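You operate a simulated robot arm through the tools that you are given. There is no shell and no other tool. Be economical: measure what you need, move in short steps, check, and stop when the job is done.

You are at the controls of a simulated robot arm. One attempt, no reset.

TASK
Seal the cream card's open bearing and put it in the white tray.
Fine: In the green press: cream slider in, lever down and up, slider back out. Where these are worked on the way, their far stop is far enough and under half their travel is too little: cream slider.

It is judged by the outcome, as a careful person would: the job done as asked, and still so three seconds after it is handed in. It fails if anything else is knocked over, pushed out of place, dropped, spilled or broken. Lids that push on must go on centred and level and be pressed home; caps that screw on are set level and turned clockwise until they are tight.

THE ROBOT
A 6-joint arm with a two-finger parallel gripper, fixed in place. Base frame: the origin is at the foot of the arm, x ahead of it, y to its left, z up; the work surface is at about z = 0. Lengths are in mm, angles in rad, forces in N, time in s.
With the tool pointing down near the work surface it reaches from about 160 to 420 mm from the base axis. Its first joint turns from -1.152 to 1.152 rad. Payload 1.57 kg.
The tool frame sits at the grasp point between the pads (the TCP): z along the fingers, y along the line on which they close. The tips reach 30 mm beyond it. Largest opening 80 mm; finger width 17, thickness 12; the body of the gripper, 40 by 82 mm, starts 80 mm behind the TCP.
Orientation is that of the tool frame in the base frame, as a unit quaternion [w, x, y, z]. With the fingers straight down and closing along the base's y, the tool's x points along the base's -x, its y along +y and its z along -z.

THE INTERFACE
- The arm moves only by the tool jog_arm. Its argument "motion" is a list of rows, each an object (a shift or turn left out is 0, a gripper value left out holds the last) with "slide": the shift along the base's x, y, z in mm, a list of three; "turn": the turn, a rotation vector about the base's x, y, z in rad, a list of three; "hand": the opening in per cent of the stroke, from 0 (shut) to 100 (fully open). In form: [{"slide": [tx, ty, tz], "turn": [wx, wy, wz], "hand": hand}, ...]. A call has 1 to 12 rows; each row is the pose to reach, as a shift and turn from the pose commanded when the call began. Each row takes 0.2 s and may step no farther than 50 mm and 0.15 rad from the row before; otherwise, or with a gripper value out of range, the whole call is refused. A pose out of reach is approached as far as the arm can. The call stops where the force on the tool passes 90 N (or 10 N more than at its start, if that is more) or the arm is blocked; 0.2 s more then pass. Each finger travels about 153 mm/s and halts on what it meets, pressing with about 37 N; the grip force reading is that of the motor and also rises with nothing between the fingers. The clock runs only during rows and for 0.2 s after the last one: add rows that repeat a pose to give the fingers time. The reply holds the time, the measured pose of the TCP, the force on the tool along the base axes, the opening and the grip force, in the units named above and with some noise, with the torque about the TCP (base axes, N m) and any sound that the robot's microphone picked up, and new pictures: "views" is both (left out), scene, wrist or none.
- Cameras (640 x 400 px; columns grow to the right, rows downward): "scene" is fixed at [41.4, -321.1, 435.6]; the picture's right is [0.89, -0.46, 0.00], its down [-0.21, -0.41, -0.88] and it looks along [0.41, 0.79, -0.47] (base axes); focal length 257 px, centre (320, 200). "wrist" rides on the gripper at [72, -7, -122] in the tool frame; the picture's right is [0.09, 1.00, 0.00], its down [-0.84, 0.08, -0.54] and it looks along [-0.54, 0.05, 0.84] (tool axes); focal length 238 px, centre (320, 200). There is no depth. A picture from a camera that has moved, and an enlarged one, comes with that camera's place and axes in the base frame and with its lens.
- close_up(camera, box): a new picture of the part [left, top, right, bottom] of that camera's present view, enlarged. It takes no simulated time.
- finish_job(): hands the job in; it is judged then, once.

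Go step by step. Nothing tells you positions but the pictures and the camera data: compare them with the known pose of the tool, close in by small moves and look again before you grip or let go. The budget is 120 turns and 200 pictures, counting those below and the enlarged ones. Unless the task says otherwise, let go and move clear before handing in.

The tools are called after "Call:" by a JSON object that holds its "method" and its "body". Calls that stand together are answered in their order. jog_arm: Moves the arm, as the interface text tells. Its arguments: {"type":"object","properties":{"motion":{"type":"array","items":{"type":"object","properties":{"slide":{"type":"array","items":{"type":"number"}},"turn":{"type":"array","items":{"type":"number"}},"hand":{"type":"number"}}}},"views":{"type":"string","enum":["both","scene","wrist","none"]}},"required":["motion"]} The other tools are called the same way: close_up (camera, box) takes an enlarged picture of a part of a camera's view; finish_job () hands the job in.

At the start:

```text
clock: 0.0
ee_pos: [196.6, 118.2, 284.5]
tcp_rot: [0.001, 0.0, 1.0, 0.001]
force: [0.1, -0.1, 0.6]
wrist_torque: [0.02, 0.0, 0.01]
width: 79.8
grip_force: 0.0
```

scene: 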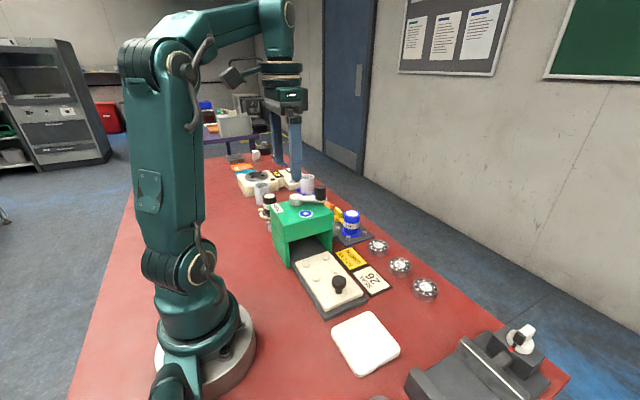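
wrist: 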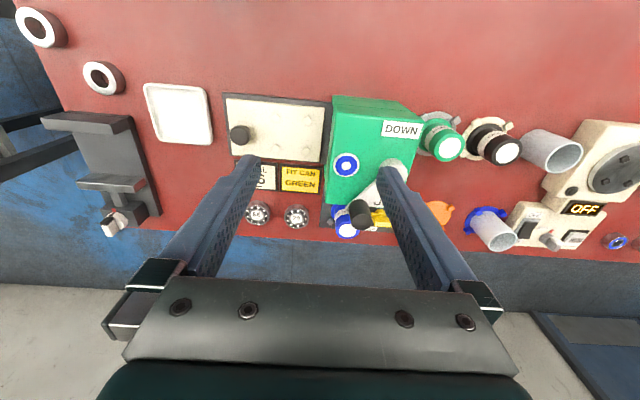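

I see a green press with a cream slider, cards with labels, bearings along the far edge and a white tray. I'll look closer to read the details.

Call:
{"method": "close_up", "body": {"camera": "scene", "box": [230, 160, 450, 310]}}

Call:
{"method": "close_up", "body": {"camera": "wrist", "box": [200, 80, 440, 250]}}

Call:
{"method": "close_up", "body": {"camera": "scene", "box": [310, 230, 450, 320]}}

```text
2.67 times, centred on (340, 235) of scene
camera zoom: at [41.4, -321.1, 435.6], right [0.89, -0.46, 0.0], down [-0.21, -0.41, -0.88], along [0.41, 0.79, -0.47], focal length 684 px, centre (267, 107)
```

zoom: 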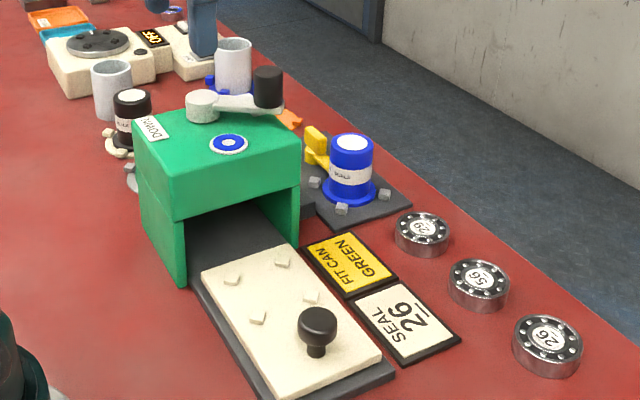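

```text
2.35 times, centred on (320, 165) of wrist
camera zoom: at [124.5, 111.0, 407.3], right [-0.09, 1.0, 0.0], down [0.84, 0.08, 0.54], along [0.54, 0.05, -0.84], focal length 561 px, centre (320, 282)
```

zoom: 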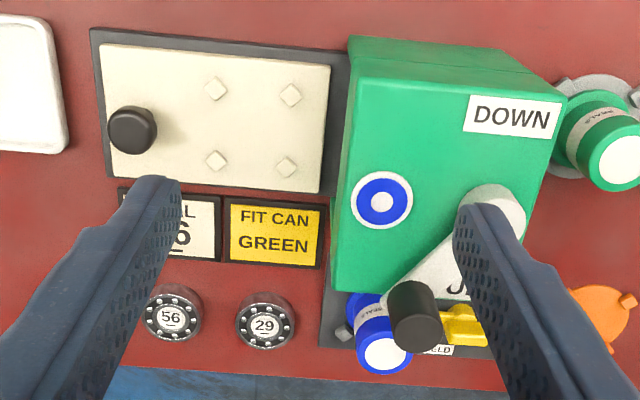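

```text
4.44 times, centred on (380, 275) of scene
camera zoom: at [41.4, -321.1, 435.6], right [0.89, -0.46, 0.0], down [-0.21, -0.41, -0.88], along [0.41, 0.79, -0.47], focal length 1141 px, centre (53, -133)
```

zoom: 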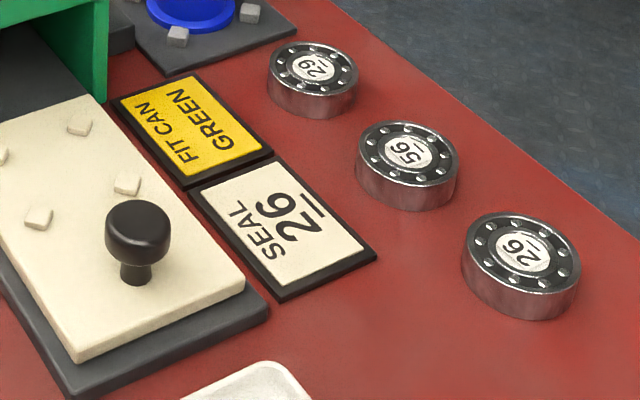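

The cream card says SEAL 26, and the yellow one says FIT CAN GREEN. I'll look at the can holder and the labels before moving.

Call:
{"method": "close_up", "body": {"camera": "scene", "box": [225, 150, 375, 245]}}

Call:
{"method": "close_up", "body": {"camera": "wrist", "box": [320, 90, 640, 260]}}

Call:
{"method": "close_up", "body": {"camera": "wrist", "box": [0, 0, 240, 240]}}

Call:
{"method": "close_up", "body": {"camera": "scene", "box": [400, 260, 600, 400]}}

```text
4.21 times, centred on (300, 198) of scene
camera zoom: at [41.4, -321.1, 435.6], right [0.89, -0.46, 0.0], down [-0.21, -0.41, -0.88], along [0.41, 0.79, -0.47], focal length 1081 px, centre (404, 210)
```

zoom: 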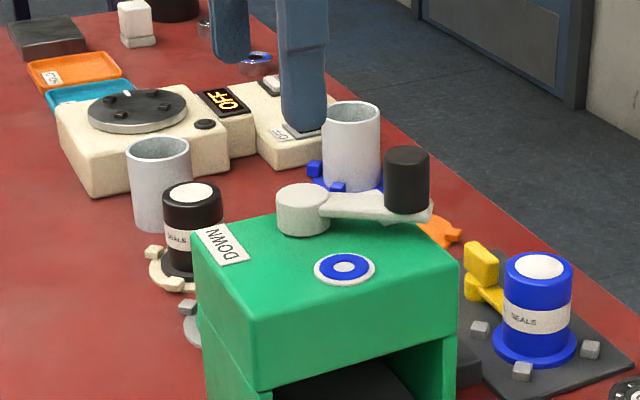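

```text
2.00 times, centred on (480, 175) of wrist
camera zoom: at [124.5, 111.0, 407.3], right [-0.09, 1.0, 0.0], down [0.84, 0.08, 0.54], along [0.54, 0.05, -0.84], focal length 477 px, centre (0, 250)
```

zoom: 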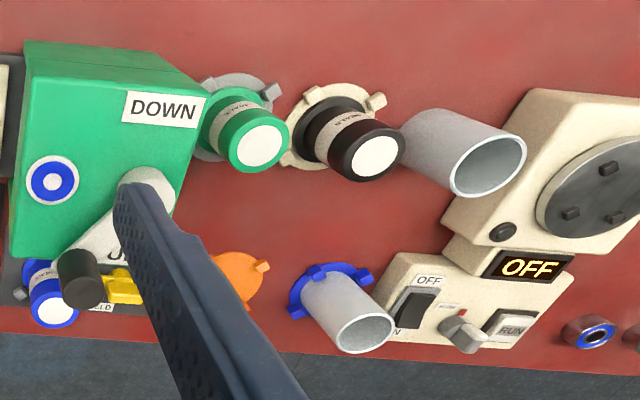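

```text
1.67 times, centred on (120, 120) of wrist
camera zoom: at [124.5, 111.0, 407.3], right [-0.09, 1.0, 0.0], down [0.84, 0.08, 0.54], along [0.54, 0.05, -0.84], focal length 397 px, centre (653, 333)
```

zoom: 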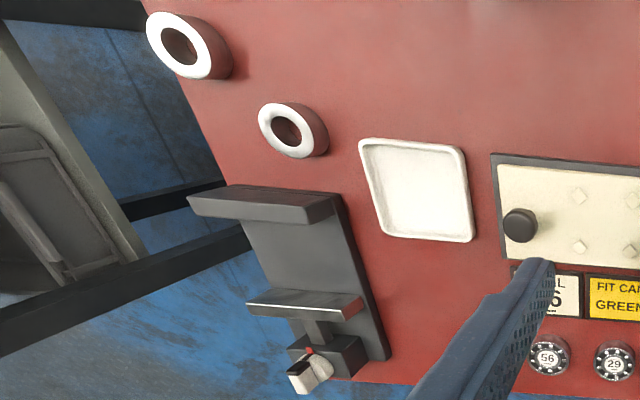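

```text
2.86 times, centred on (500, 330) of scene
camera zoom: at [41.4, -321.1, 435.6], right [0.89, -0.46, 0.0], down [-0.21, -0.41, -0.88], along [0.41, 0.79, -0.47], focal length 733 px, centre (-194, -171)
```

zoom: 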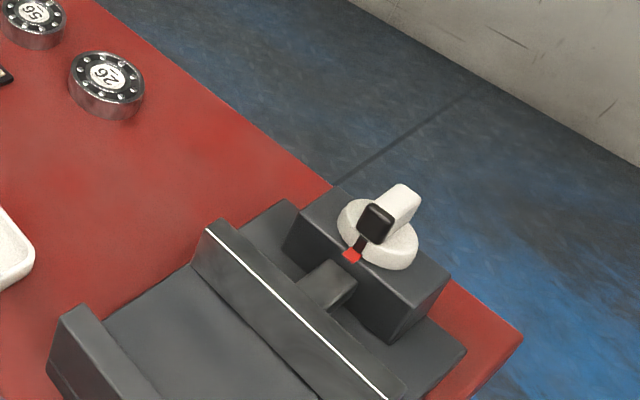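

The holder beside the press contains a blue SEALS can, and there are spare cans nearby. I'll move the wrist camera over to read the labels.

Call:
{"method": "jog_arm", "body": {"motion": [{"slide": [0, 45, 0]}, {"slide": [0, 85, 0]}, {"slide": [0, 85, 0]}], "views": "wrist"}}

```text
clock: 0.8
ee_pos: [195.7, 201.0, 283.8]
tcp_rot: [0.001, 0.0, 1.0, 0.0]
force: [0.4, 0.7, 0.5]
wrist_torque: [-0.01, -0.02, 0.0]
width: 80.2
grip_force: 0.0
camera wrist: at [123.6, 195.7, 406.6], right [-0.09, 1.0, 0.0], down [0.84, 0.08, 0.54], along [0.54, 0.05, -0.84], focal length 238 px, centre (320, 200)
```

wrist: 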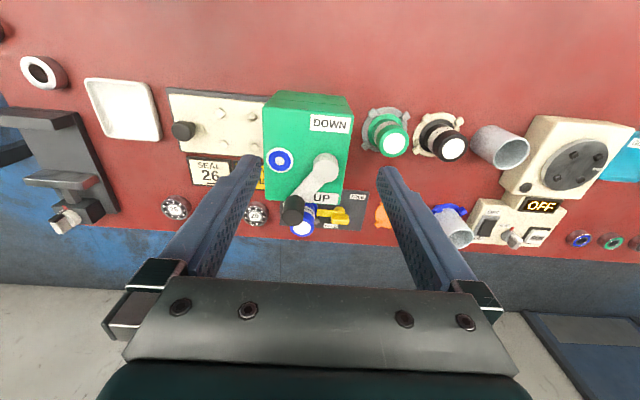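

Call:
{"method": "close_up", "body": {"camera": "wrist", "box": [250, 80, 390, 250]}}

Call:
{"method": "close_up", "body": {"camera": "wrist", "box": [350, 90, 500, 180]}}

Call:
{"method": "close_up", "body": {"camera": "wrist", "box": [430, 100, 640, 260]}}

Call:
{"method": "close_up", "body": {"camera": "wrist", "box": [150, 80, 290, 240]}}

```text
2.35 times, centred on (320, 165) of wrist
camera zoom: at [123.6, 195.7, 406.6], right [-0.09, 1.0, 0.0], down [0.84, 0.08, 0.54], along [0.54, 0.05, -0.84], focal length 561 px, centre (320, 282)
```

zoom: 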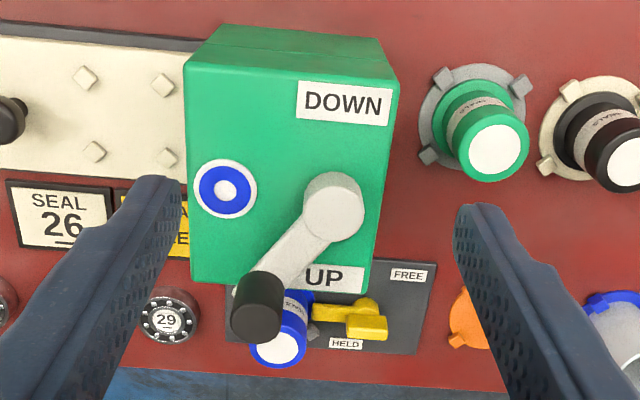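

```text
4.27 times, centred on (425, 135) of wrist
camera zoom: at [123.6, 195.7, 406.6], right [-0.09, 1.0, 0.0], down [0.84, 0.08, 0.54], along [0.54, 0.05, -0.84], focal length 1017 px, centre (-128, 477)
```

zoom: 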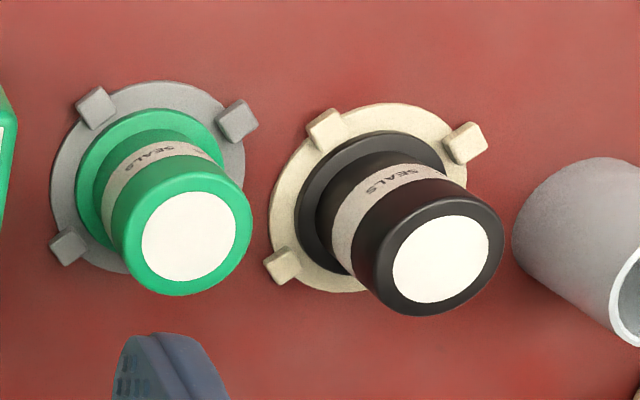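

```text
2.50 times, centred on (535, 180) of wrist
camera zoom: at [123.6, 195.7, 406.6], right [-0.09, 1.0, 0.0], down [0.84, 0.08, 0.54], along [0.54, 0.05, -0.84], focal length 596 px, centre (-218, 250)
```

zoom: 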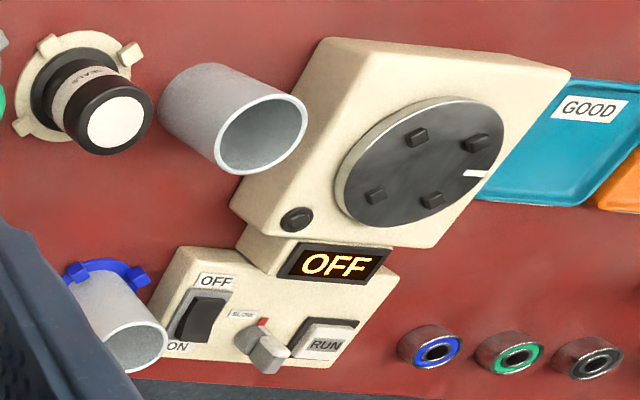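

```text
2.50 times, centred on (220, 160) of wrist
camera zoom: at [123.6, 195.7, 406.6], right [-0.09, 1.0, 0.0], down [0.84, 0.08, 0.54], along [0.54, 0.05, -0.84], focal length 596 px, centre (570, 300)
```

zoom: 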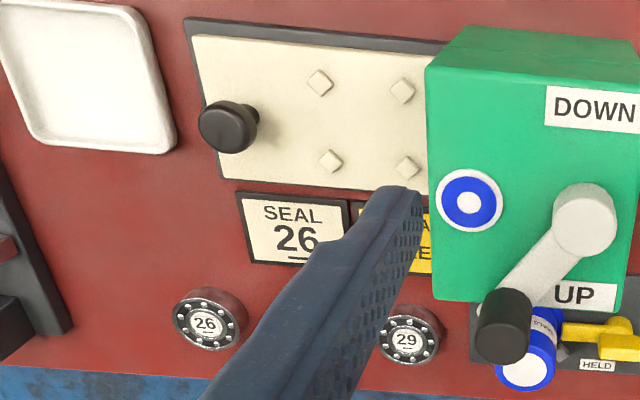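

The press holds a blue can, held by a clamp that this job does not call on. So I take the job as: put bearing 26, at about (419,-69), in the nest at about (249,74), work the press, then move it to the tray. I'll swing over to bearing 26 and turn the gripper 90° so the fingers clear bearing 56.

Call:
{"method": "jog_arm", "body": {"motion": [{"slide": [14, -25, 0], "turn": [0, 0, 0.143]}, {"slide": [28, -50, 0], "turn": [0, 0, 0.286]}, {"slide": [42, -75, 0], "turn": [0, 0, 0.428]}, {"slide": [56, -100, 0], "turn": [0, 0, 0.571]}, {"slide": [70, -125, 0], "turn": [0, 0, 0.714]}, {"slide": [84, -150, 0], "turn": [0, 0, 0.857]}, {"slide": [98, -175, 0], "turn": [0, 0, 1.0]}, {"slide": [112, -200, 0], "turn": [0, 0, 1.142]}, {"slide": [126, -225, 0], "turn": [0, 0, 1.285]}, {"slide": [140, -248, 0], "turn": [0, 0, 1.428]}, {"slide": [154, -270, 0], "turn": [0, 0, 1.571]}, {"slide": [154, -270, 0], "turn": [0, 0, 1.571]}]}}

```text
clock: 3.4
ee_pos: [318.8, -65.5, 258.9]
tcp_rot: [0.0, 0.708, -0.707, 0.0]
force: [0.4, 0.0, 0.1]
wrist_torque: [-0.02, -0.01, -0.01]
width: 80.0
grip_force: 0.0
out of reach, approached as far as the arm can: row 8, 9, 10, 11, 12
camera wrist: at [324.7, -136.6, 381.8], right [-1.0, -0.09, 0.0], down [-0.08, 0.84, 0.54], along [-0.05, 0.54, -0.84], focal length 238 px, centre (320, 200)
```

scene: 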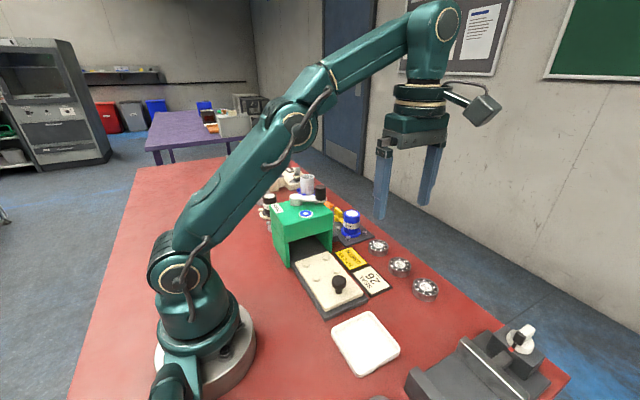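
wrist: 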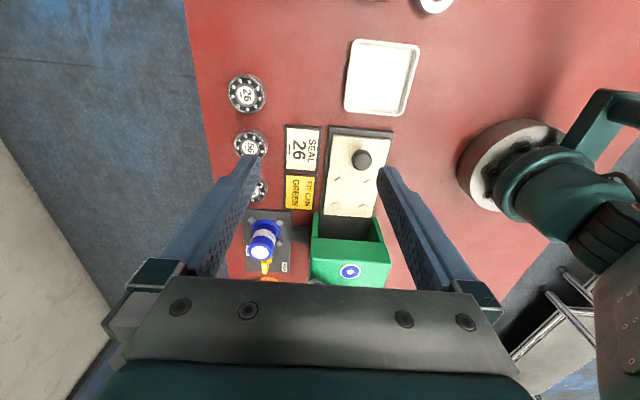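

Bearing 26 is at about (421,-71). I'll go down and outward and look again.

Call:
{"method": "jog_arm", "body": {"motion": [{"slide": [15, -2, -40]}, {"slide": [35, -4, -80]}, {"slide": [55, -6, -120]}, {"slide": [75, -6, -155]}, {"slide": [75, -6, -155]}]}}

```text
clock: 4.6
ee_pos: [393.0, -70.1, 104.2]
tcp_rot: [0.001, 0.707, -0.707, 0.0]
force: [0.1, 0.5, -0.1]
wrist_torque: [-0.01, 0.0, 0.0]
width: 79.9
grip_force: 0.2
camera wrist: at [399.4, -141.8, 227.0], right [-1.0, -0.09, 0.0], down [-0.08, 0.84, 0.54], along [-0.05, 0.54, -0.84], focal length 238 px, centre (320, 200)
```

scene: 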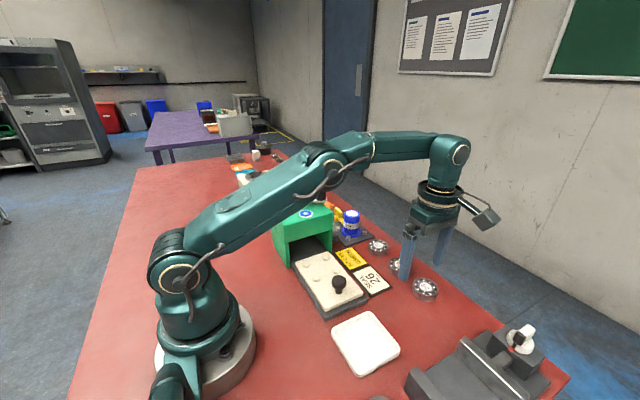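
wrist: 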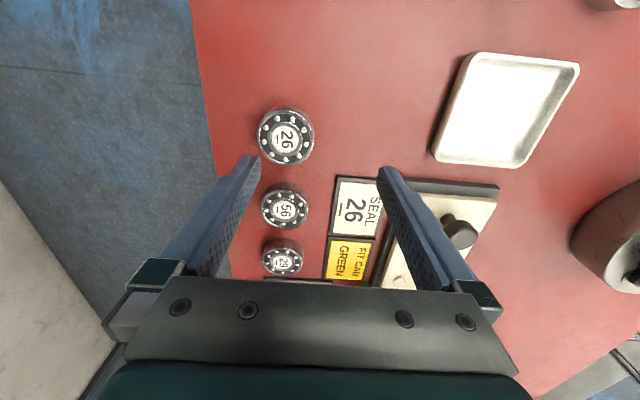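

Bearing centre is at about (424,-72). I'll move over it at z≈70 to test the reach.

Call:
{"method": "jog_arm", "body": {"motion": [{"slide": [16, -2, -10]}, {"slide": [30.5, -2.2, -20]}, {"slide": [30.5, -2.2, -34]}, {"slide": [30.5, -2.2, -34]}]}}

```text
clock: 5.6
ee_pos: [408.8, -72.2, 70.7]
tcp_rot: [0.001, -0.707, 0.707, 0.001]
force: [-0.1, 0.5, -1.0]
wrist_torque: [-0.02, -0.01, -0.01]
width: 80.0
grip_force: 0.1
out of reach, approached as far as the arm can: row 1, 2, 3, 4
camera wrist: at [415.1, -143.4, 193.7], right [-1.0, -0.09, 0.0], down [-0.08, 0.84, 0.54], along [-0.05, 0.54, -0.84], focal length 238 px, centre (320, 200)
```

scene: 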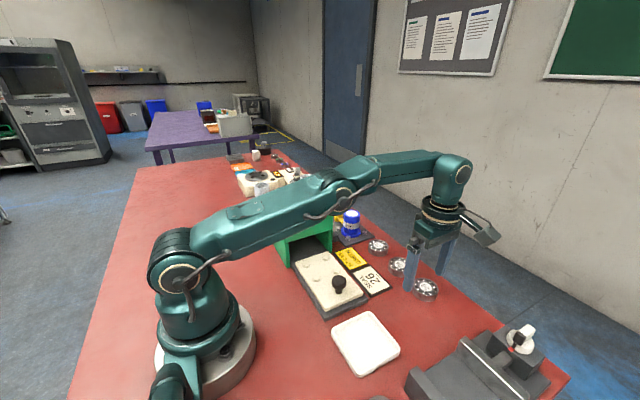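
wrist: 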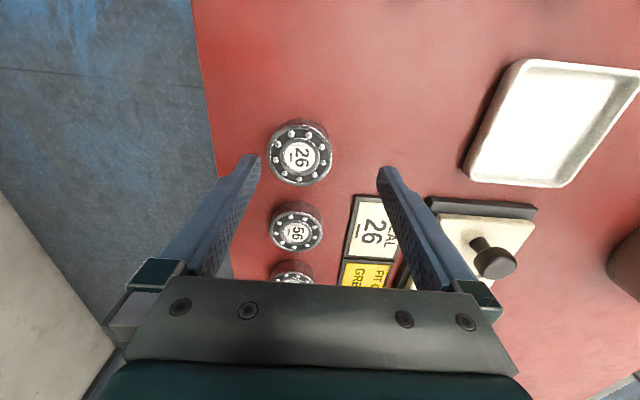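

Reach is marginal here, so I'll go lower while asking for more x, stopping with the tips just above the bearing.

Call:
{"method": "jog_arm", "body": {"motion": [{"slide": [6, 0, -8]}, {"slide": [14.5, 0, -14]}, {"slide": [14.5, 0, -14]}], "views": "wrist"}}

```text
clock: 6.4
ee_pos: [413.7, -71.1, 54.4]
tcp_rot: [0.0, -0.707, 0.708, 0.0]
force: [0.5, 0.1, 0.5]
wrist_torque: [0.0, 0.0, 0.0]
width: 79.8
grip_force: 0.0
out of reach, approached as far as the arm can: row 1, 2, 3
camera wrist: at [419.5, -142.9, 178.6], right [-1.0, -0.09, 0.0], down [-0.08, 0.84, 0.54], along [-0.05, 0.54, -0.84], focal length 238 px, centre (320, 200)
```

wrist: 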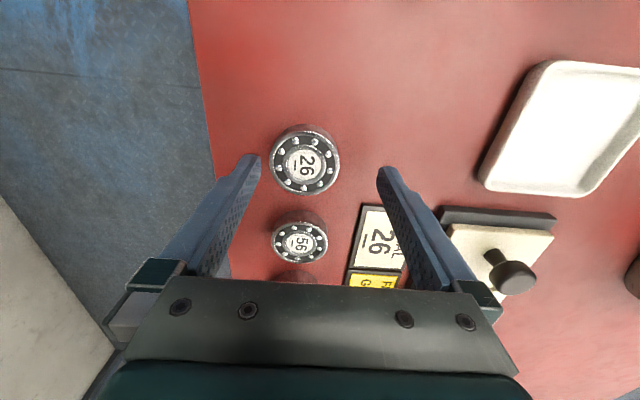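

Clearance at the outer finger is a few mm and grows as I descend. Going down to the grip height.

Call:
{"method": "jog_arm", "body": {"motion": [{"slide": [3, -2, -6]}, {"slide": [6, -2, -12]}, {"slide": [9, -2, -19]}, {"slide": [9, -2, -19]}]}}

```text
clock: 7.4
ee_pos: [415.0, -73.2, 35.9]
tcp_rot: [-0.002, 0.707, -0.707, 0.0]
force: [0.5, -1.1, 0.5]
wrist_torque: [0.02, -0.02, -0.02]
width: 80.0
grip_force: 0.0
out of reach, approached as far as the arm can: row 2, 3, 4
camera wrist: at [420.9, -144.2, 158.3], right [-1.0, -0.09, 0.0], down [-0.08, 0.84, 0.54], along [-0.05, 0.54, -0.84], focal length 238 px, centre (320, 200)
```

scene: 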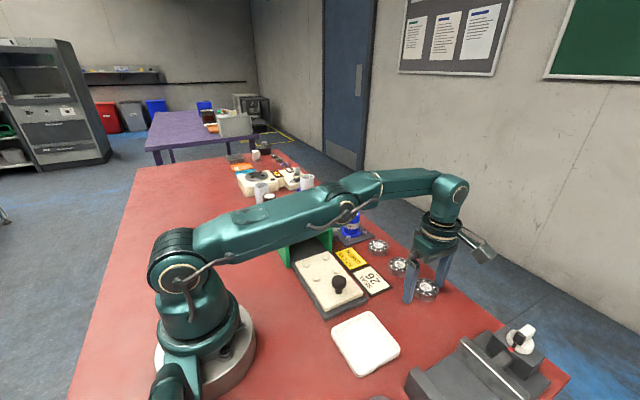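
wrist: 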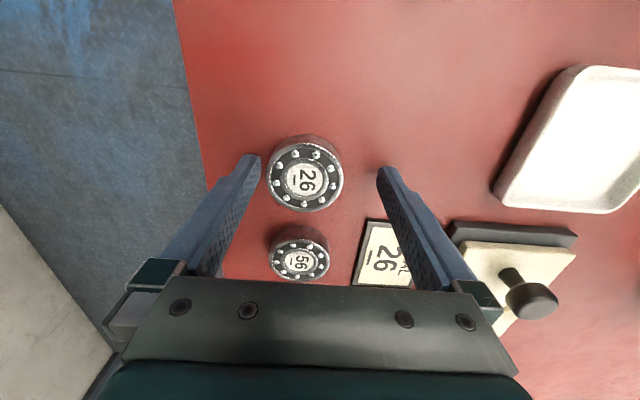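

Call:
{"method": "close_up", "body": {"camera": "scene", "box": [380, 240, 480, 320]}}

```text
5.00 times, centred on (430, 280) of scene
camera zoom: at [41.4, -321.1, 435.6], right [0.89, -0.46, 0.0], down [-0.21, -0.41, -0.88], along [0.41, 0.79, -0.47], focal length 1283 px, centre (-230, -200)
```

zoom: 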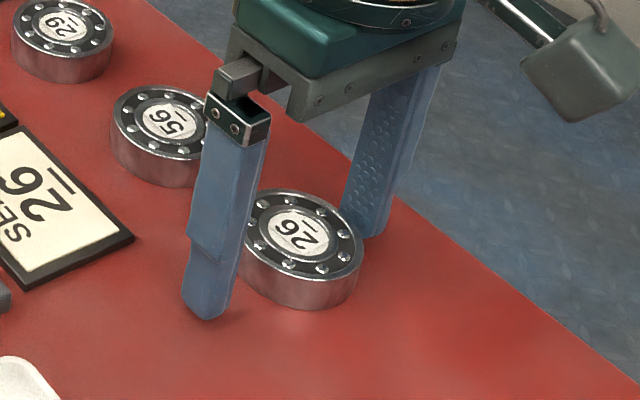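

The fingers straddle bearing 26. Closing on it.

Call:
{"method": "jog_arm", "body": {"motion": [{"hand": 50}, {"hand": 50}, {"hand": 50}, {"hand": 50}]}}

```text
clock: 8.4
ee_pos: [414.7, -72.7, 35.2]
tcp_rot: [0.001, -0.707, 0.708, 0.0]
force: [-0.9, 0.9, 0.3]
wrist_torque: [-0.05, -0.01, -0.02]
width: 50.7
grip_force: 37.3
camera wrist: at [420.9, -144.2, 158.3], right [-1.0, -0.09, 0.0], down [-0.08, 0.84, 0.54], along [-0.05, 0.54, -0.84], focal length 238 px, centre (320, 200)
```

scene: 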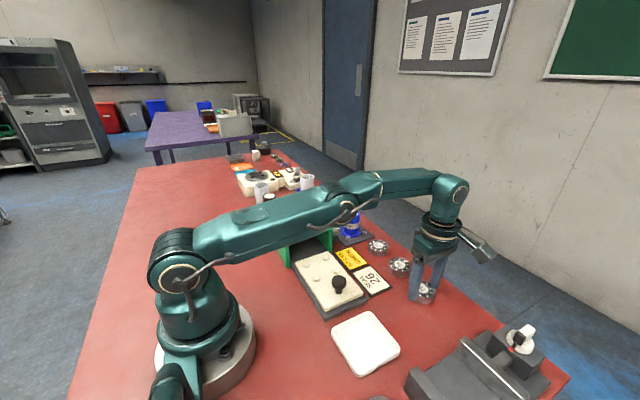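
wrist: 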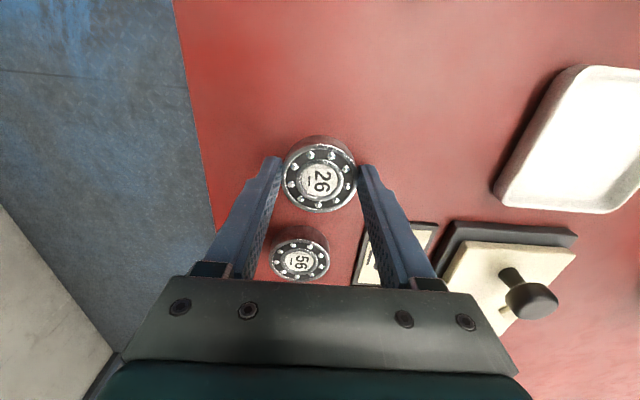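

Held at 50.7 mm. Lifting and carrying toward the nest.

Call:
{"method": "jog_arm", "body": {"motion": [{"slide": [0, 0, 20]}, {"slide": [-10, 0, 50]}, {"slide": [-30, 5, 85]}, {"slide": [-55, 25, 100]}, {"slide": [-80, 50, 110]}, {"slide": [-110, 80, 110]}, {"slide": [-140, 105, 110]}, {"slide": [-160, 125, 110]}, {"slide": [-160, 125, 110]}]}}

```text
clock: 10.4
ee_pos: [254.4, 52.0, 146.1]
tcp_rot: [-0.001, 0.707, -0.707, -0.001]
force: [-0.7, 0.8, -1.7]
wrist_torque: [-0.03, -0.03, 0.0]
width: 50.6
grip_force: 36.7
camera wrist: at [260.1, -19.1, 269.1], right [-1.0, -0.09, 0.0], down [-0.08, 0.84, 0.54], along [-0.05, 0.54, -0.84], focal length 238 px, centre (320, 200)
```

scene: 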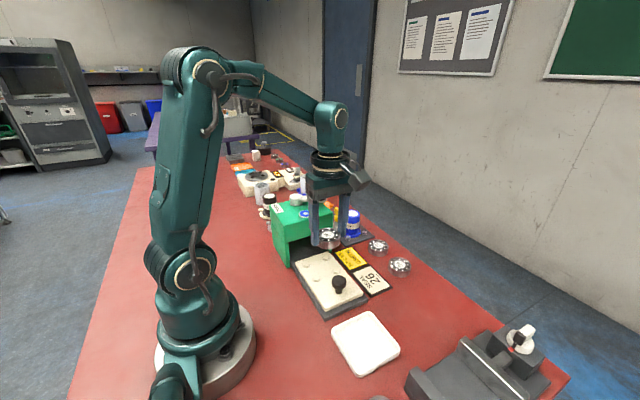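
wrist: 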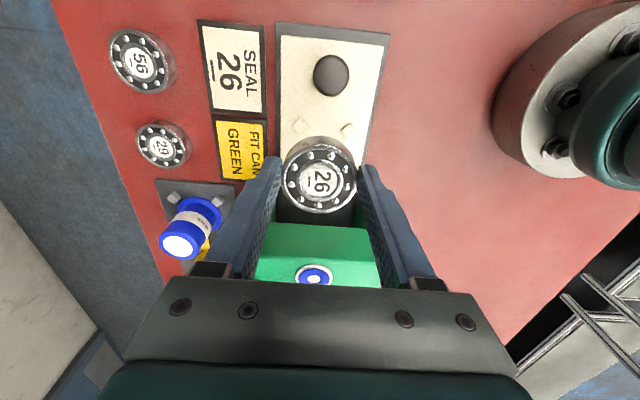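

The nest centre comes out at about (250.5,75), with the plate at z≈20. I'll move over it with the bearing bottom at about z=37.

Call:
{"method": "jog_arm", "body": {"motion": [{"slide": [-4, 15, 0]}, {"slide": [-4, 21, -30]}, {"slide": [-4, 21, -60]}, {"slide": [-4, 21, -74]}, {"slide": [-4, 21, -74]}]}}

Call:
{"method": "close_up", "body": {"camera": "scene", "box": [270, 200, 400, 310]}}

Call:
{"method": "close_up", "body": {"camera": "wrist", "box": [230, 90, 410, 240]}}

```text
clock: 11.6
ee_pos: [250.2, 73.3, 72.4]
tcp_rot: [0.0, 0.707, -0.707, -0.001]
force: [0.8, -0.2, -0.9]
wrist_torque: [0.03, 0.01, -0.01]
width: 50.9
grip_force: 37.1
camera wrist: at [256.9, 2.0, 194.3], right [-1.0, -0.09, 0.0], down [-0.08, 0.84, 0.54], along [-0.05, 0.54, -0.84], focal length 238 px, centre (320, 200)
```

scene: 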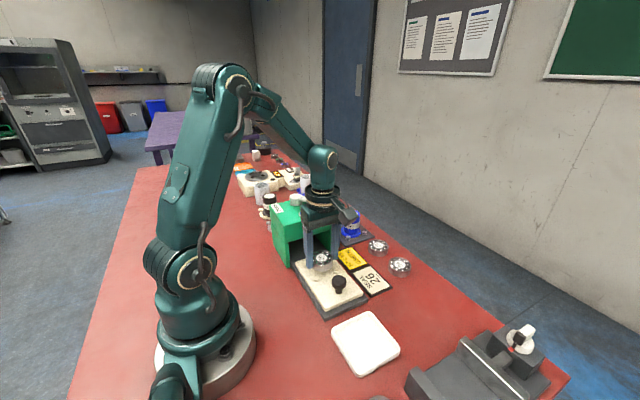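
wrist: 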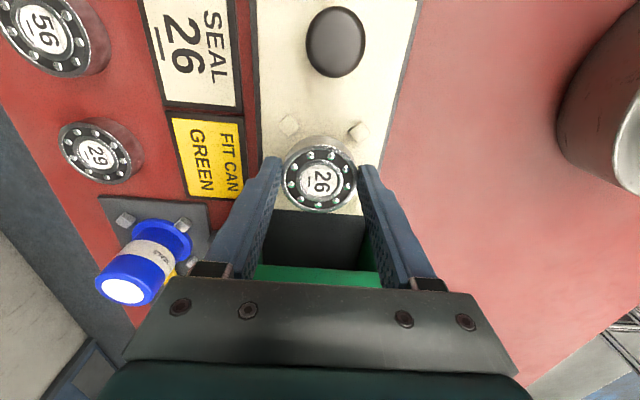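

```text
3.64 times, centred on (335, 255) of scene
camera zoom: at [41.4, -321.1, 435.6], right [0.89, -0.46, 0.0], down [-0.21, -0.41, -0.88], along [0.41, 0.79, -0.47], focal length 933 px, centre (266, 0)
```

zoom: 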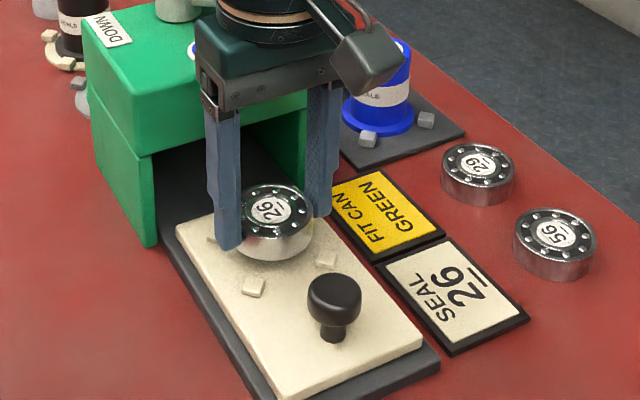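

```text
2.67 times, centred on (320, 165) of wrist
camera zoom: at [256.9, 2.0, 194.3], right [-1.0, -0.09, 0.0], down [-0.08, 0.84, 0.54], along [-0.05, 0.54, -0.84], focal length 636 px, centre (320, 293)
```

zoom: 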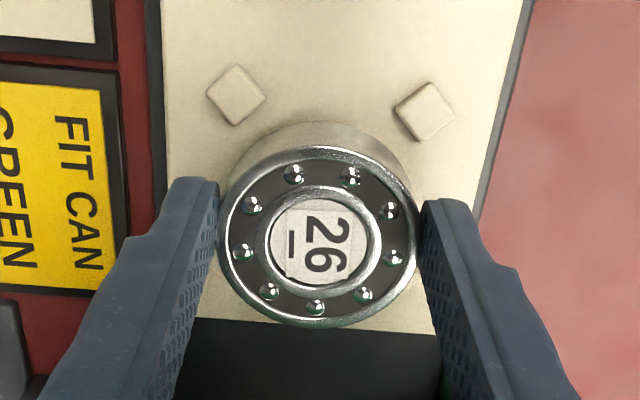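

The alignment is nearly centred. I'll nudge +1.5 in y and lower gradually while watching the force.

Call:
{"method": "jog_arm", "body": {"motion": [{"slide": [0, 1.7, -4]}, {"slide": [0, 1.7, -9]}, {"slide": [0, 1.7, -12]}, {"slide": [0, 1.7, -12]}]}}

Call:
{"method": "close_up", "body": {"camera": "scene", "box": [290, 220, 370, 290]}}

```text
clock: 12.6
ee_pos: [252.3, 75.5, 59.7]
tcp_rot: [0.0, 0.707, -0.707, 0.001]
force: [0.2, 0.3, -1.8]
wrist_torque: [-0.03, 0.01, 0.04]
width: 50.8
grip_force: 37.0
camera wrist: at [256.8, 3.3, 182.3], right [-1.0, -0.09, 0.0], down [-0.08, 0.84, 0.54], along [-0.05, 0.54, -0.84], focal length 238 px, centre (320, 200)
```

scene: 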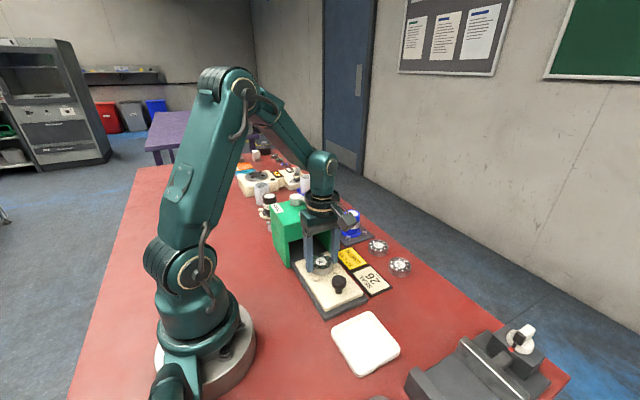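
wrist: 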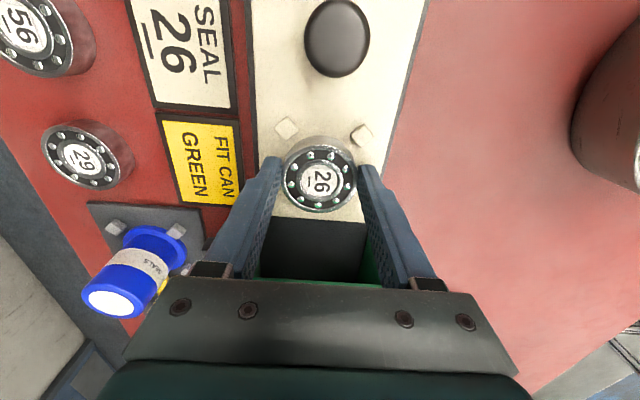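

```text
5.71 times, centred on (330, 255) of scene
camera zoom: at [41.4, -321.1, 435.6], right [0.89, -0.46, 0.0], down [-0.21, -0.41, -0.88], along [0.41, 0.79, -0.47], focal length 1467 px, centre (263, -114)
```

zoom: 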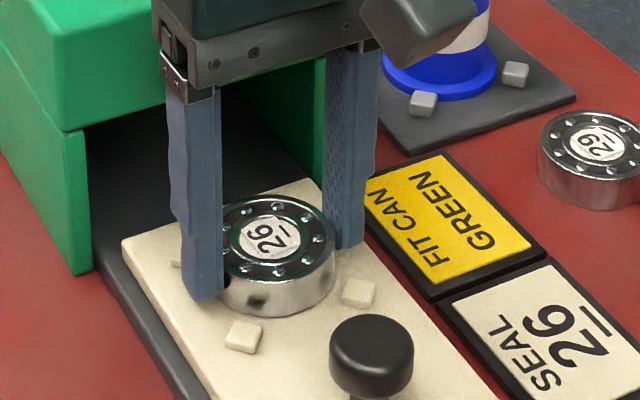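

No contact yet. I'll lower in 1.5 mm steps.

Call:
{"method": "jog_arm", "body": {"motion": [{"slide": [-0.5, 0, -1.5]}, {"slide": [-0.5, 0, -3]}, {"slide": [-0.5, 0, -3]}], "views": "none"}}

```text
clock: 13.4
ee_pos: [250.2, 75.2, 57.7]
tcp_rot: [-0.001, 0.707, -0.707, 0.001]
force: [-5.9, 2.3, 27.5]
wrist_torque: [0.12, 0.44, -0.04]
width: 50.7
grip_force: 36.6
```

Call:
{"method": "close_up", "body": {"camera": "wrist", "box": [230, 90, 410, 240]}}

Call:
{"method": "close_up", "body": {"camera": "scene", "box": [290, 220, 370, 290]}}

```text
2.67 times, centred on (320, 165) of wrist
camera zoom: at [256.6, 3.4, 179.9], right [-1.0, -0.09, 0.0], down [-0.08, 0.84, 0.54], along [-0.05, 0.54, -0.84], focal length 636 px, centre (320, 293)
```

zoom: 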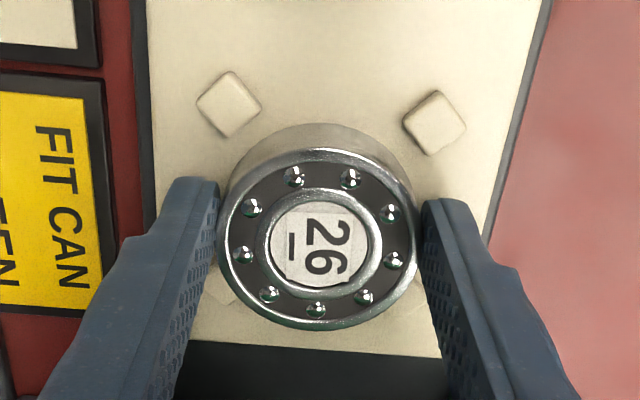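

```text
5.71 times, centred on (330, 255) of scene
camera zoom: at [41.3, -321.1, 435.6], right [0.89, -0.46, 0.0], down [-0.21, -0.41, -0.88], along [0.41, 0.79, -0.47], focal length 1467 px, centre (263, -114)
```

zoom: 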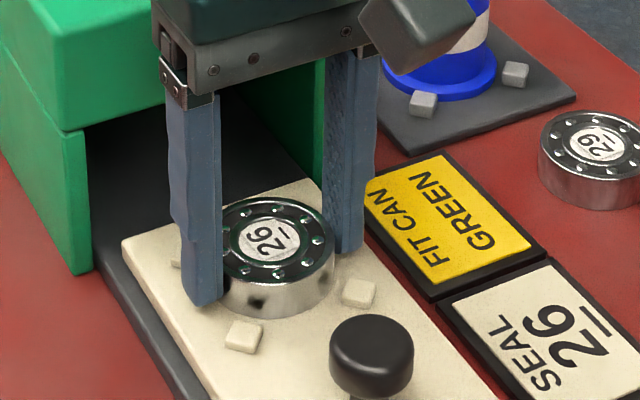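

The bearing sits centred in the nest with contact on the plate. I'll release and lift away.

Call:
{"method": "jog_arm", "body": {"motion": [{"slide": [0, 0, 1], "hand": 50}, {"slide": [0, 0, 1], "hand": 75}, {"slide": [0, 0, 1], "hand": 80}, {"slide": [0, 0, 15], "hand": 80}, {"slide": [0, -15, 60], "hand": 80}, {"slide": [0, -45, 90], "hand": 80}, {"slide": [0, -75, 90], "hand": 80}, {"slide": [0, -75, 90], "hand": 80}]}}

Call:
{"method": "close_up", "body": {"camera": "scene", "box": [270, 200, 380, 310]}}

Call:
{"method": "close_up", "body": {"camera": "wrist", "box": [220, 60, 420, 300]}}

```text
clock: 15.2
ee_pos: [250.8, -0.9, 146.8]
tcp_rot: [0.0, -0.707, 0.707, 0.0]
force: [0.0, 0.0, -1.0]
wrist_torque: [-0.02, 0.03, -0.02]
width: 64.0
grip_force: 0.1
camera wrist: at [256.0, -72.9, 270.1], right [-1.0, -0.09, 0.0], down [-0.08, 0.84, 0.54], along [-0.05, 0.54, -0.84], focal length 238 px, centre (320, 200)
```

scene: 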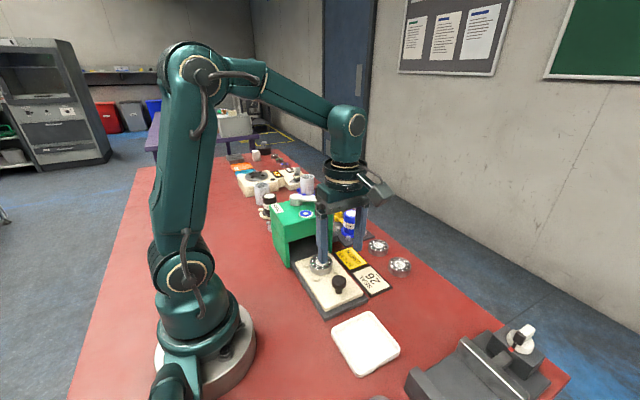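
wrist: 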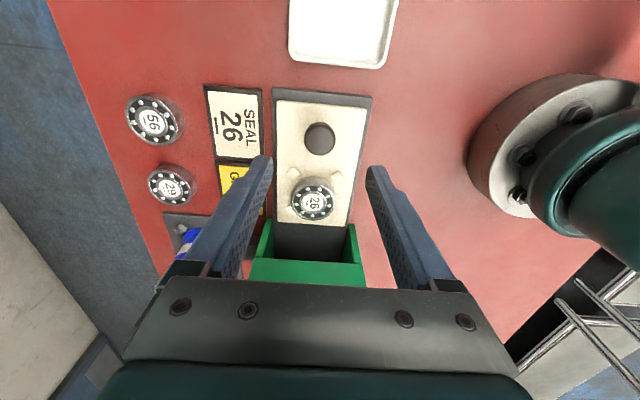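

```text
3.64 times, centred on (325, 255) of scene
camera zoom: at [41.4, -321.1, 435.6], right [0.89, -0.46, 0.0], down [-0.21, -0.41, -0.88], along [0.41, 0.79, -0.47], focal length 933 px, centre (302, 0)
```

zoom: 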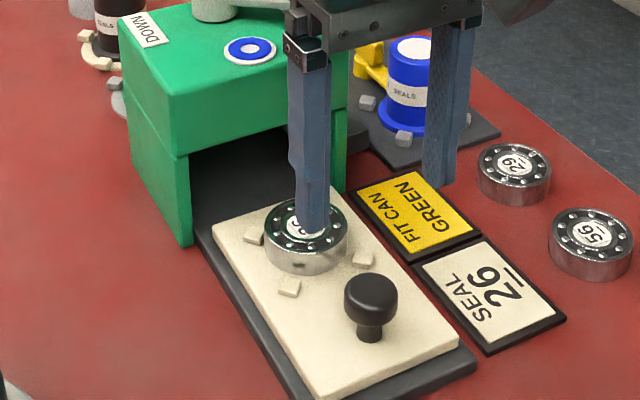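

```text
1.67 times, centred on (320, 180) of wrist
camera zoom: at [256.0, -72.9, 270.1], right [-1.0, -0.09, 0.0], down [-0.08, 0.84, 0.54], along [-0.05, 0.54, -0.84], focal length 397 px, centre (320, 233)
```

zoom: 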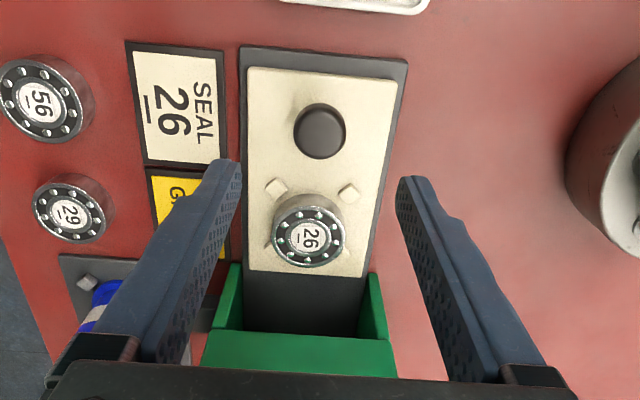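

The bearing sits level between the nubs. The slider knob is at about (251,0.5) with its top at z≈51, so I'll lower over it with the fingers on either side.

Call:
{"method": "jog_arm", "body": {"motion": [{"slide": [0, 1.5, -40]}, {"slide": [0, 1.5, -70]}, {"slide": [0, 1.5, -86]}, {"slide": [0, 1.5, -86]}]}}

Call:
{"method": "close_up", "body": {"camera": "scene", "box": [280, 220, 390, 320]}}

```text
clock: 16.2
ee_pos: [251.1, 2.3, 61.5]
tcp_rot: [0.0, 0.707, -0.707, 0.001]
force: [0.2, 0.0, -0.1]
wrist_torque: [0.03, -0.04, 0.0]
width: 64.1
grip_force: 0.1
camera wrist: at [256.2, -69.7, 184.1], right [-1.0, -0.09, 0.0], down [-0.08, 0.84, 0.54], along [-0.05, 0.54, -0.84], focal length 238 px, centre (320, 200)
```

scene: 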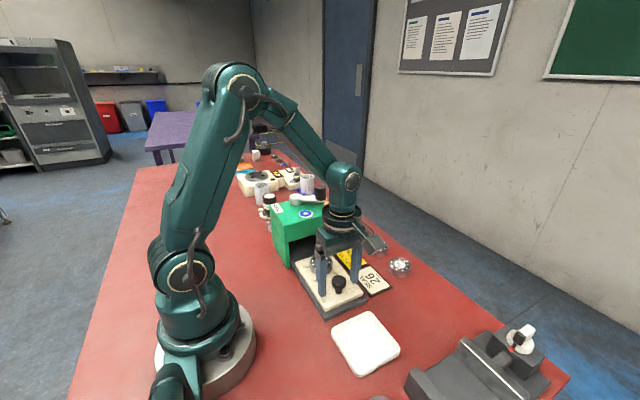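
wrist: 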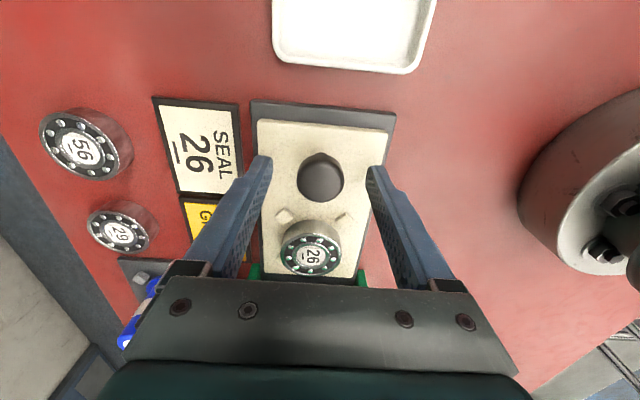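

```text
4.00 times, centred on (335, 270) of scene
camera zoom: at [41.4, -321.1, 435.6], right [0.89, -0.46, 0.0], down [-0.21, -0.41, -0.88], along [0.41, 0.79, -0.47], focal length 1027 px, centre (260, -80)
```

zoom: 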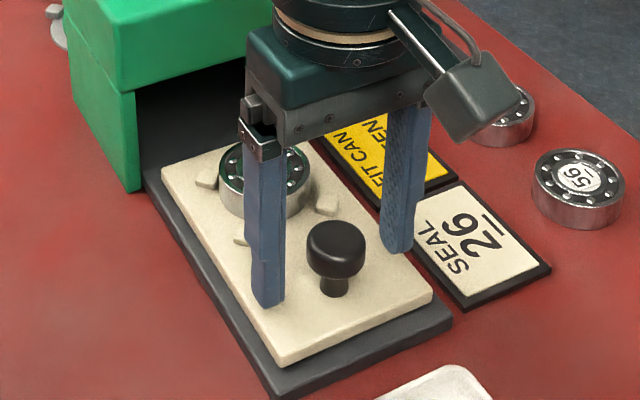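

Knob is between the fingers. I'll lower slightly, centre, and close.

Call:
{"method": "jog_arm", "body": {"motion": [{"slide": [0, -1.5, -4]}, {"slide": [0, -1.5, -4], "hand": 20}, {"slide": [0, -1.5, -4], "hand": 20}, {"slide": [0, -1.5, -4], "hand": 20}], "views": "wrist"}}

```text
clock: 17.2
ee_pos: [249.8, 1.5, 58.5]
tcp_rot: [0.0, 0.707, -0.707, -0.001]
force: [-6.1, 2.0, 7.4]
wrist_torque: [0.15, 0.05, -0.02]
width: 29.1
grip_force: 38.7
camera wrist: at [256.2, -71.4, 180.3], right [-1.0, -0.09, 0.0], down [-0.08, 0.84, 0.54], along [-0.05, 0.54, -0.84], focal length 238 px, centre (320, 200)
```

wrist: 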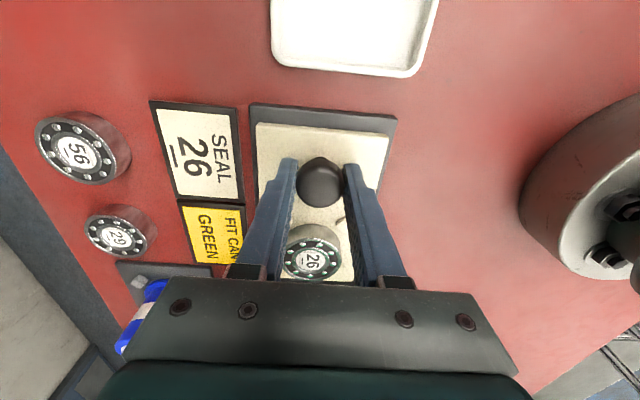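

Gripped the knob (29 mm). Pushing the slider in along +y.

Call:
{"method": "jog_arm", "body": {"motion": [{"slide": [0, 6, 0]}, {"slide": [0, 14, 0]}, {"slide": [0, 22, 0]}, {"slide": [0, 30, 0]}, {"slide": [0, 38, 0]}, {"slide": [0, 46, 0]}, {"slide": [0, 54, 0]}, {"slide": [0, 62, 0]}, {"slide": [0, 70, 0]}, {"slide": [0, 70, 0]}]}}

```text
clock: 19.4
ee_pos: [250.5, 69.8, 57.5]
tcp_rot: [0.0, 0.707, -0.707, 0.0]
force: [-4.3, 0.3, 10.2]
wrist_torque: [-0.4, 0.08, 0.0]
width: 29.3
grip_force: 39.8
camera wrist: at [256.0, -1.4, 179.8], right [-1.0, -0.09, 0.0], down [-0.08, 0.84, 0.54], along [-0.05, 0.54, -0.84], focal length 238 px, centre (320, 200)
```

scene: 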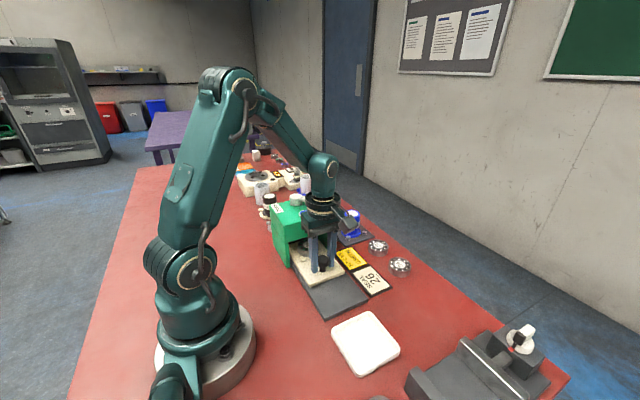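
wrist: 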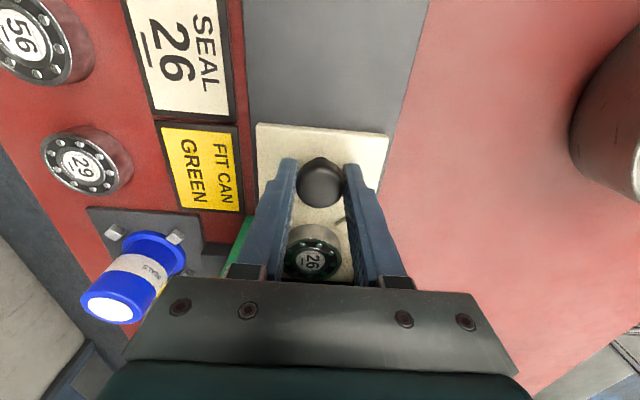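

The slider moves freely. Continuing toward its far stop.

Call:
{"method": "jog_arm", "body": {"motion": [{"slide": [0, 6, 0]}, {"slide": [0, 12, 0]}, {"slide": [0, 18, 0]}, {"slide": [0, 24, 0]}, {"slide": [0, 30, 0]}, {"slide": [0, 34, 0]}, {"slide": [0, 38, 0]}, {"slide": [0, 42, 0]}, {"slide": [0, 42, 0]}]}}

Call:
{"method": "close_up", "body": {"camera": "scene", "box": [260, 190, 380, 300]}}

```text
clock: 21.4
ee_pos: [249.0, 112.5, 55.5]
tcp_rot: [0.001, 0.707, -0.707, -0.001]
force: [2.5, -13.4, -12.4]
wrist_torque: [-0.41, 0.0, 0.03]
width: 28.4
grip_force: 39.0
camera wrist: at [256.1, 40.1, 178.9], right [-1.0, -0.09, 0.0], down [-0.08, 0.84, 0.54], along [-0.05, 0.54, -0.84], focal length 238 px, centre (320, 200)
```

scene: 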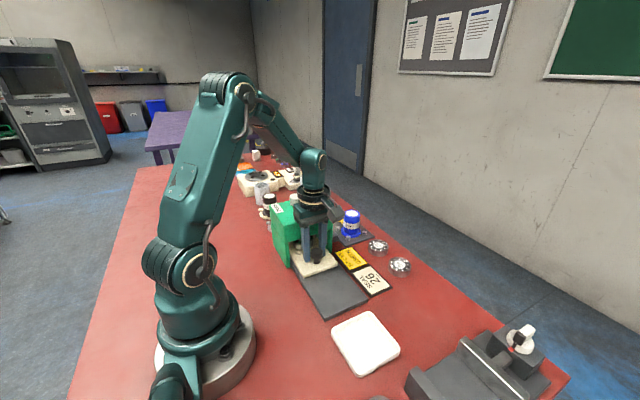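
wrist: 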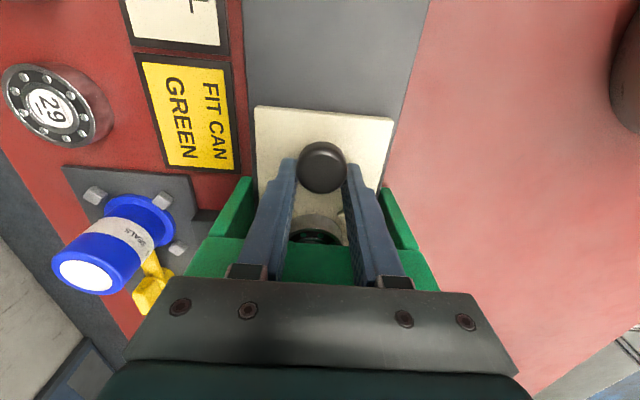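

```text
3.64 times, centred on (320, 245) of scene
camera zoom: at [41.4, -321.1, 435.6], right [0.89, -0.46, 0.0], down [-0.21, -0.41, -0.88], along [0.41, 0.79, -0.47], focal length 933 px, centre (320, 36)
```

zoom: 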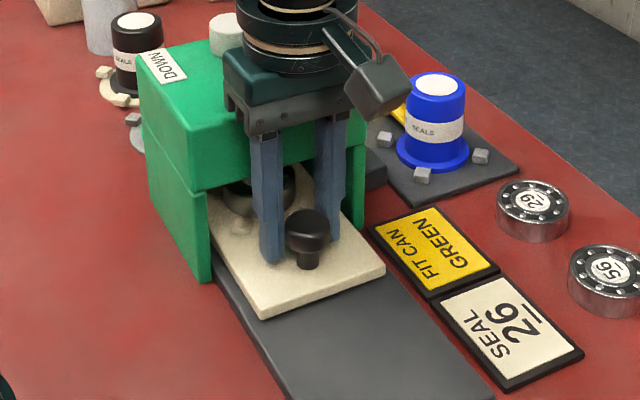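

The knob stopped at about y=98 and slipped in the grip, so the slider is probably at its stop. To confirm, I'll release, back off, and push the knob from behind with closed fingers.

Call:
{"method": "jog_arm", "body": {"motion": [{"slide": [0, 0, 0], "hand": 55}, {"slide": [0, 0, 0], "hand": 55}, {"slide": [0, -15, 15], "hand": 55}, {"slide": [0, -25, 40], "hand": 55}, {"slide": [0, -60, 45], "hand": 55}, {"slide": [0, -60, 45], "hand": 0}, {"slide": [0, -60, 25], "hand": 0}, {"slide": [0, -60, 0], "hand": 0}, {"slide": [0, -60, -1], "hand": 0}]}}

```text
clock: 23.4
ee_pos: [250.1, 51.2, 56.4]
tcp_rot: [-0.001, 0.708, -0.707, 0.0]
force: [-0.5, -0.7, 0.4]
wrist_torque: [-0.01, 0.02, 0.01]
width: 0.1
grip_force: 21.2
camera wrist: at [256.1, -20.2, 178.5], right [-1.0, -0.09, 0.0], down [-0.08, 0.84, 0.54], along [-0.05, 0.54, -0.84], focal length 238 px, centre (320, 200)
```

scene: 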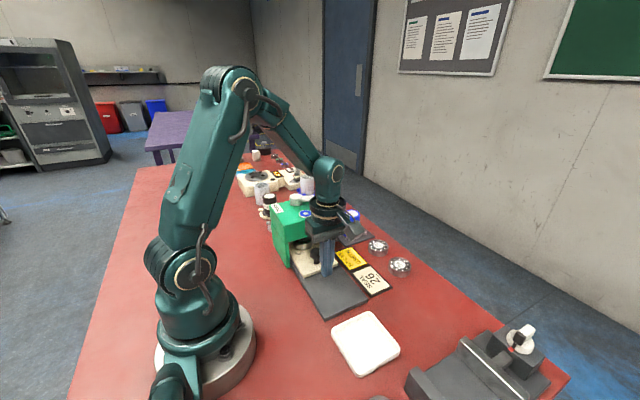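
wrist: 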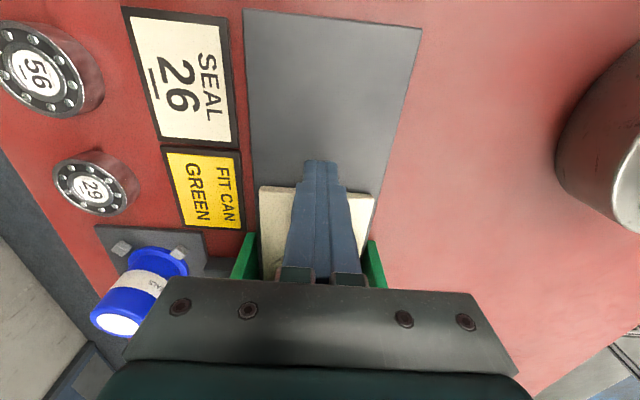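

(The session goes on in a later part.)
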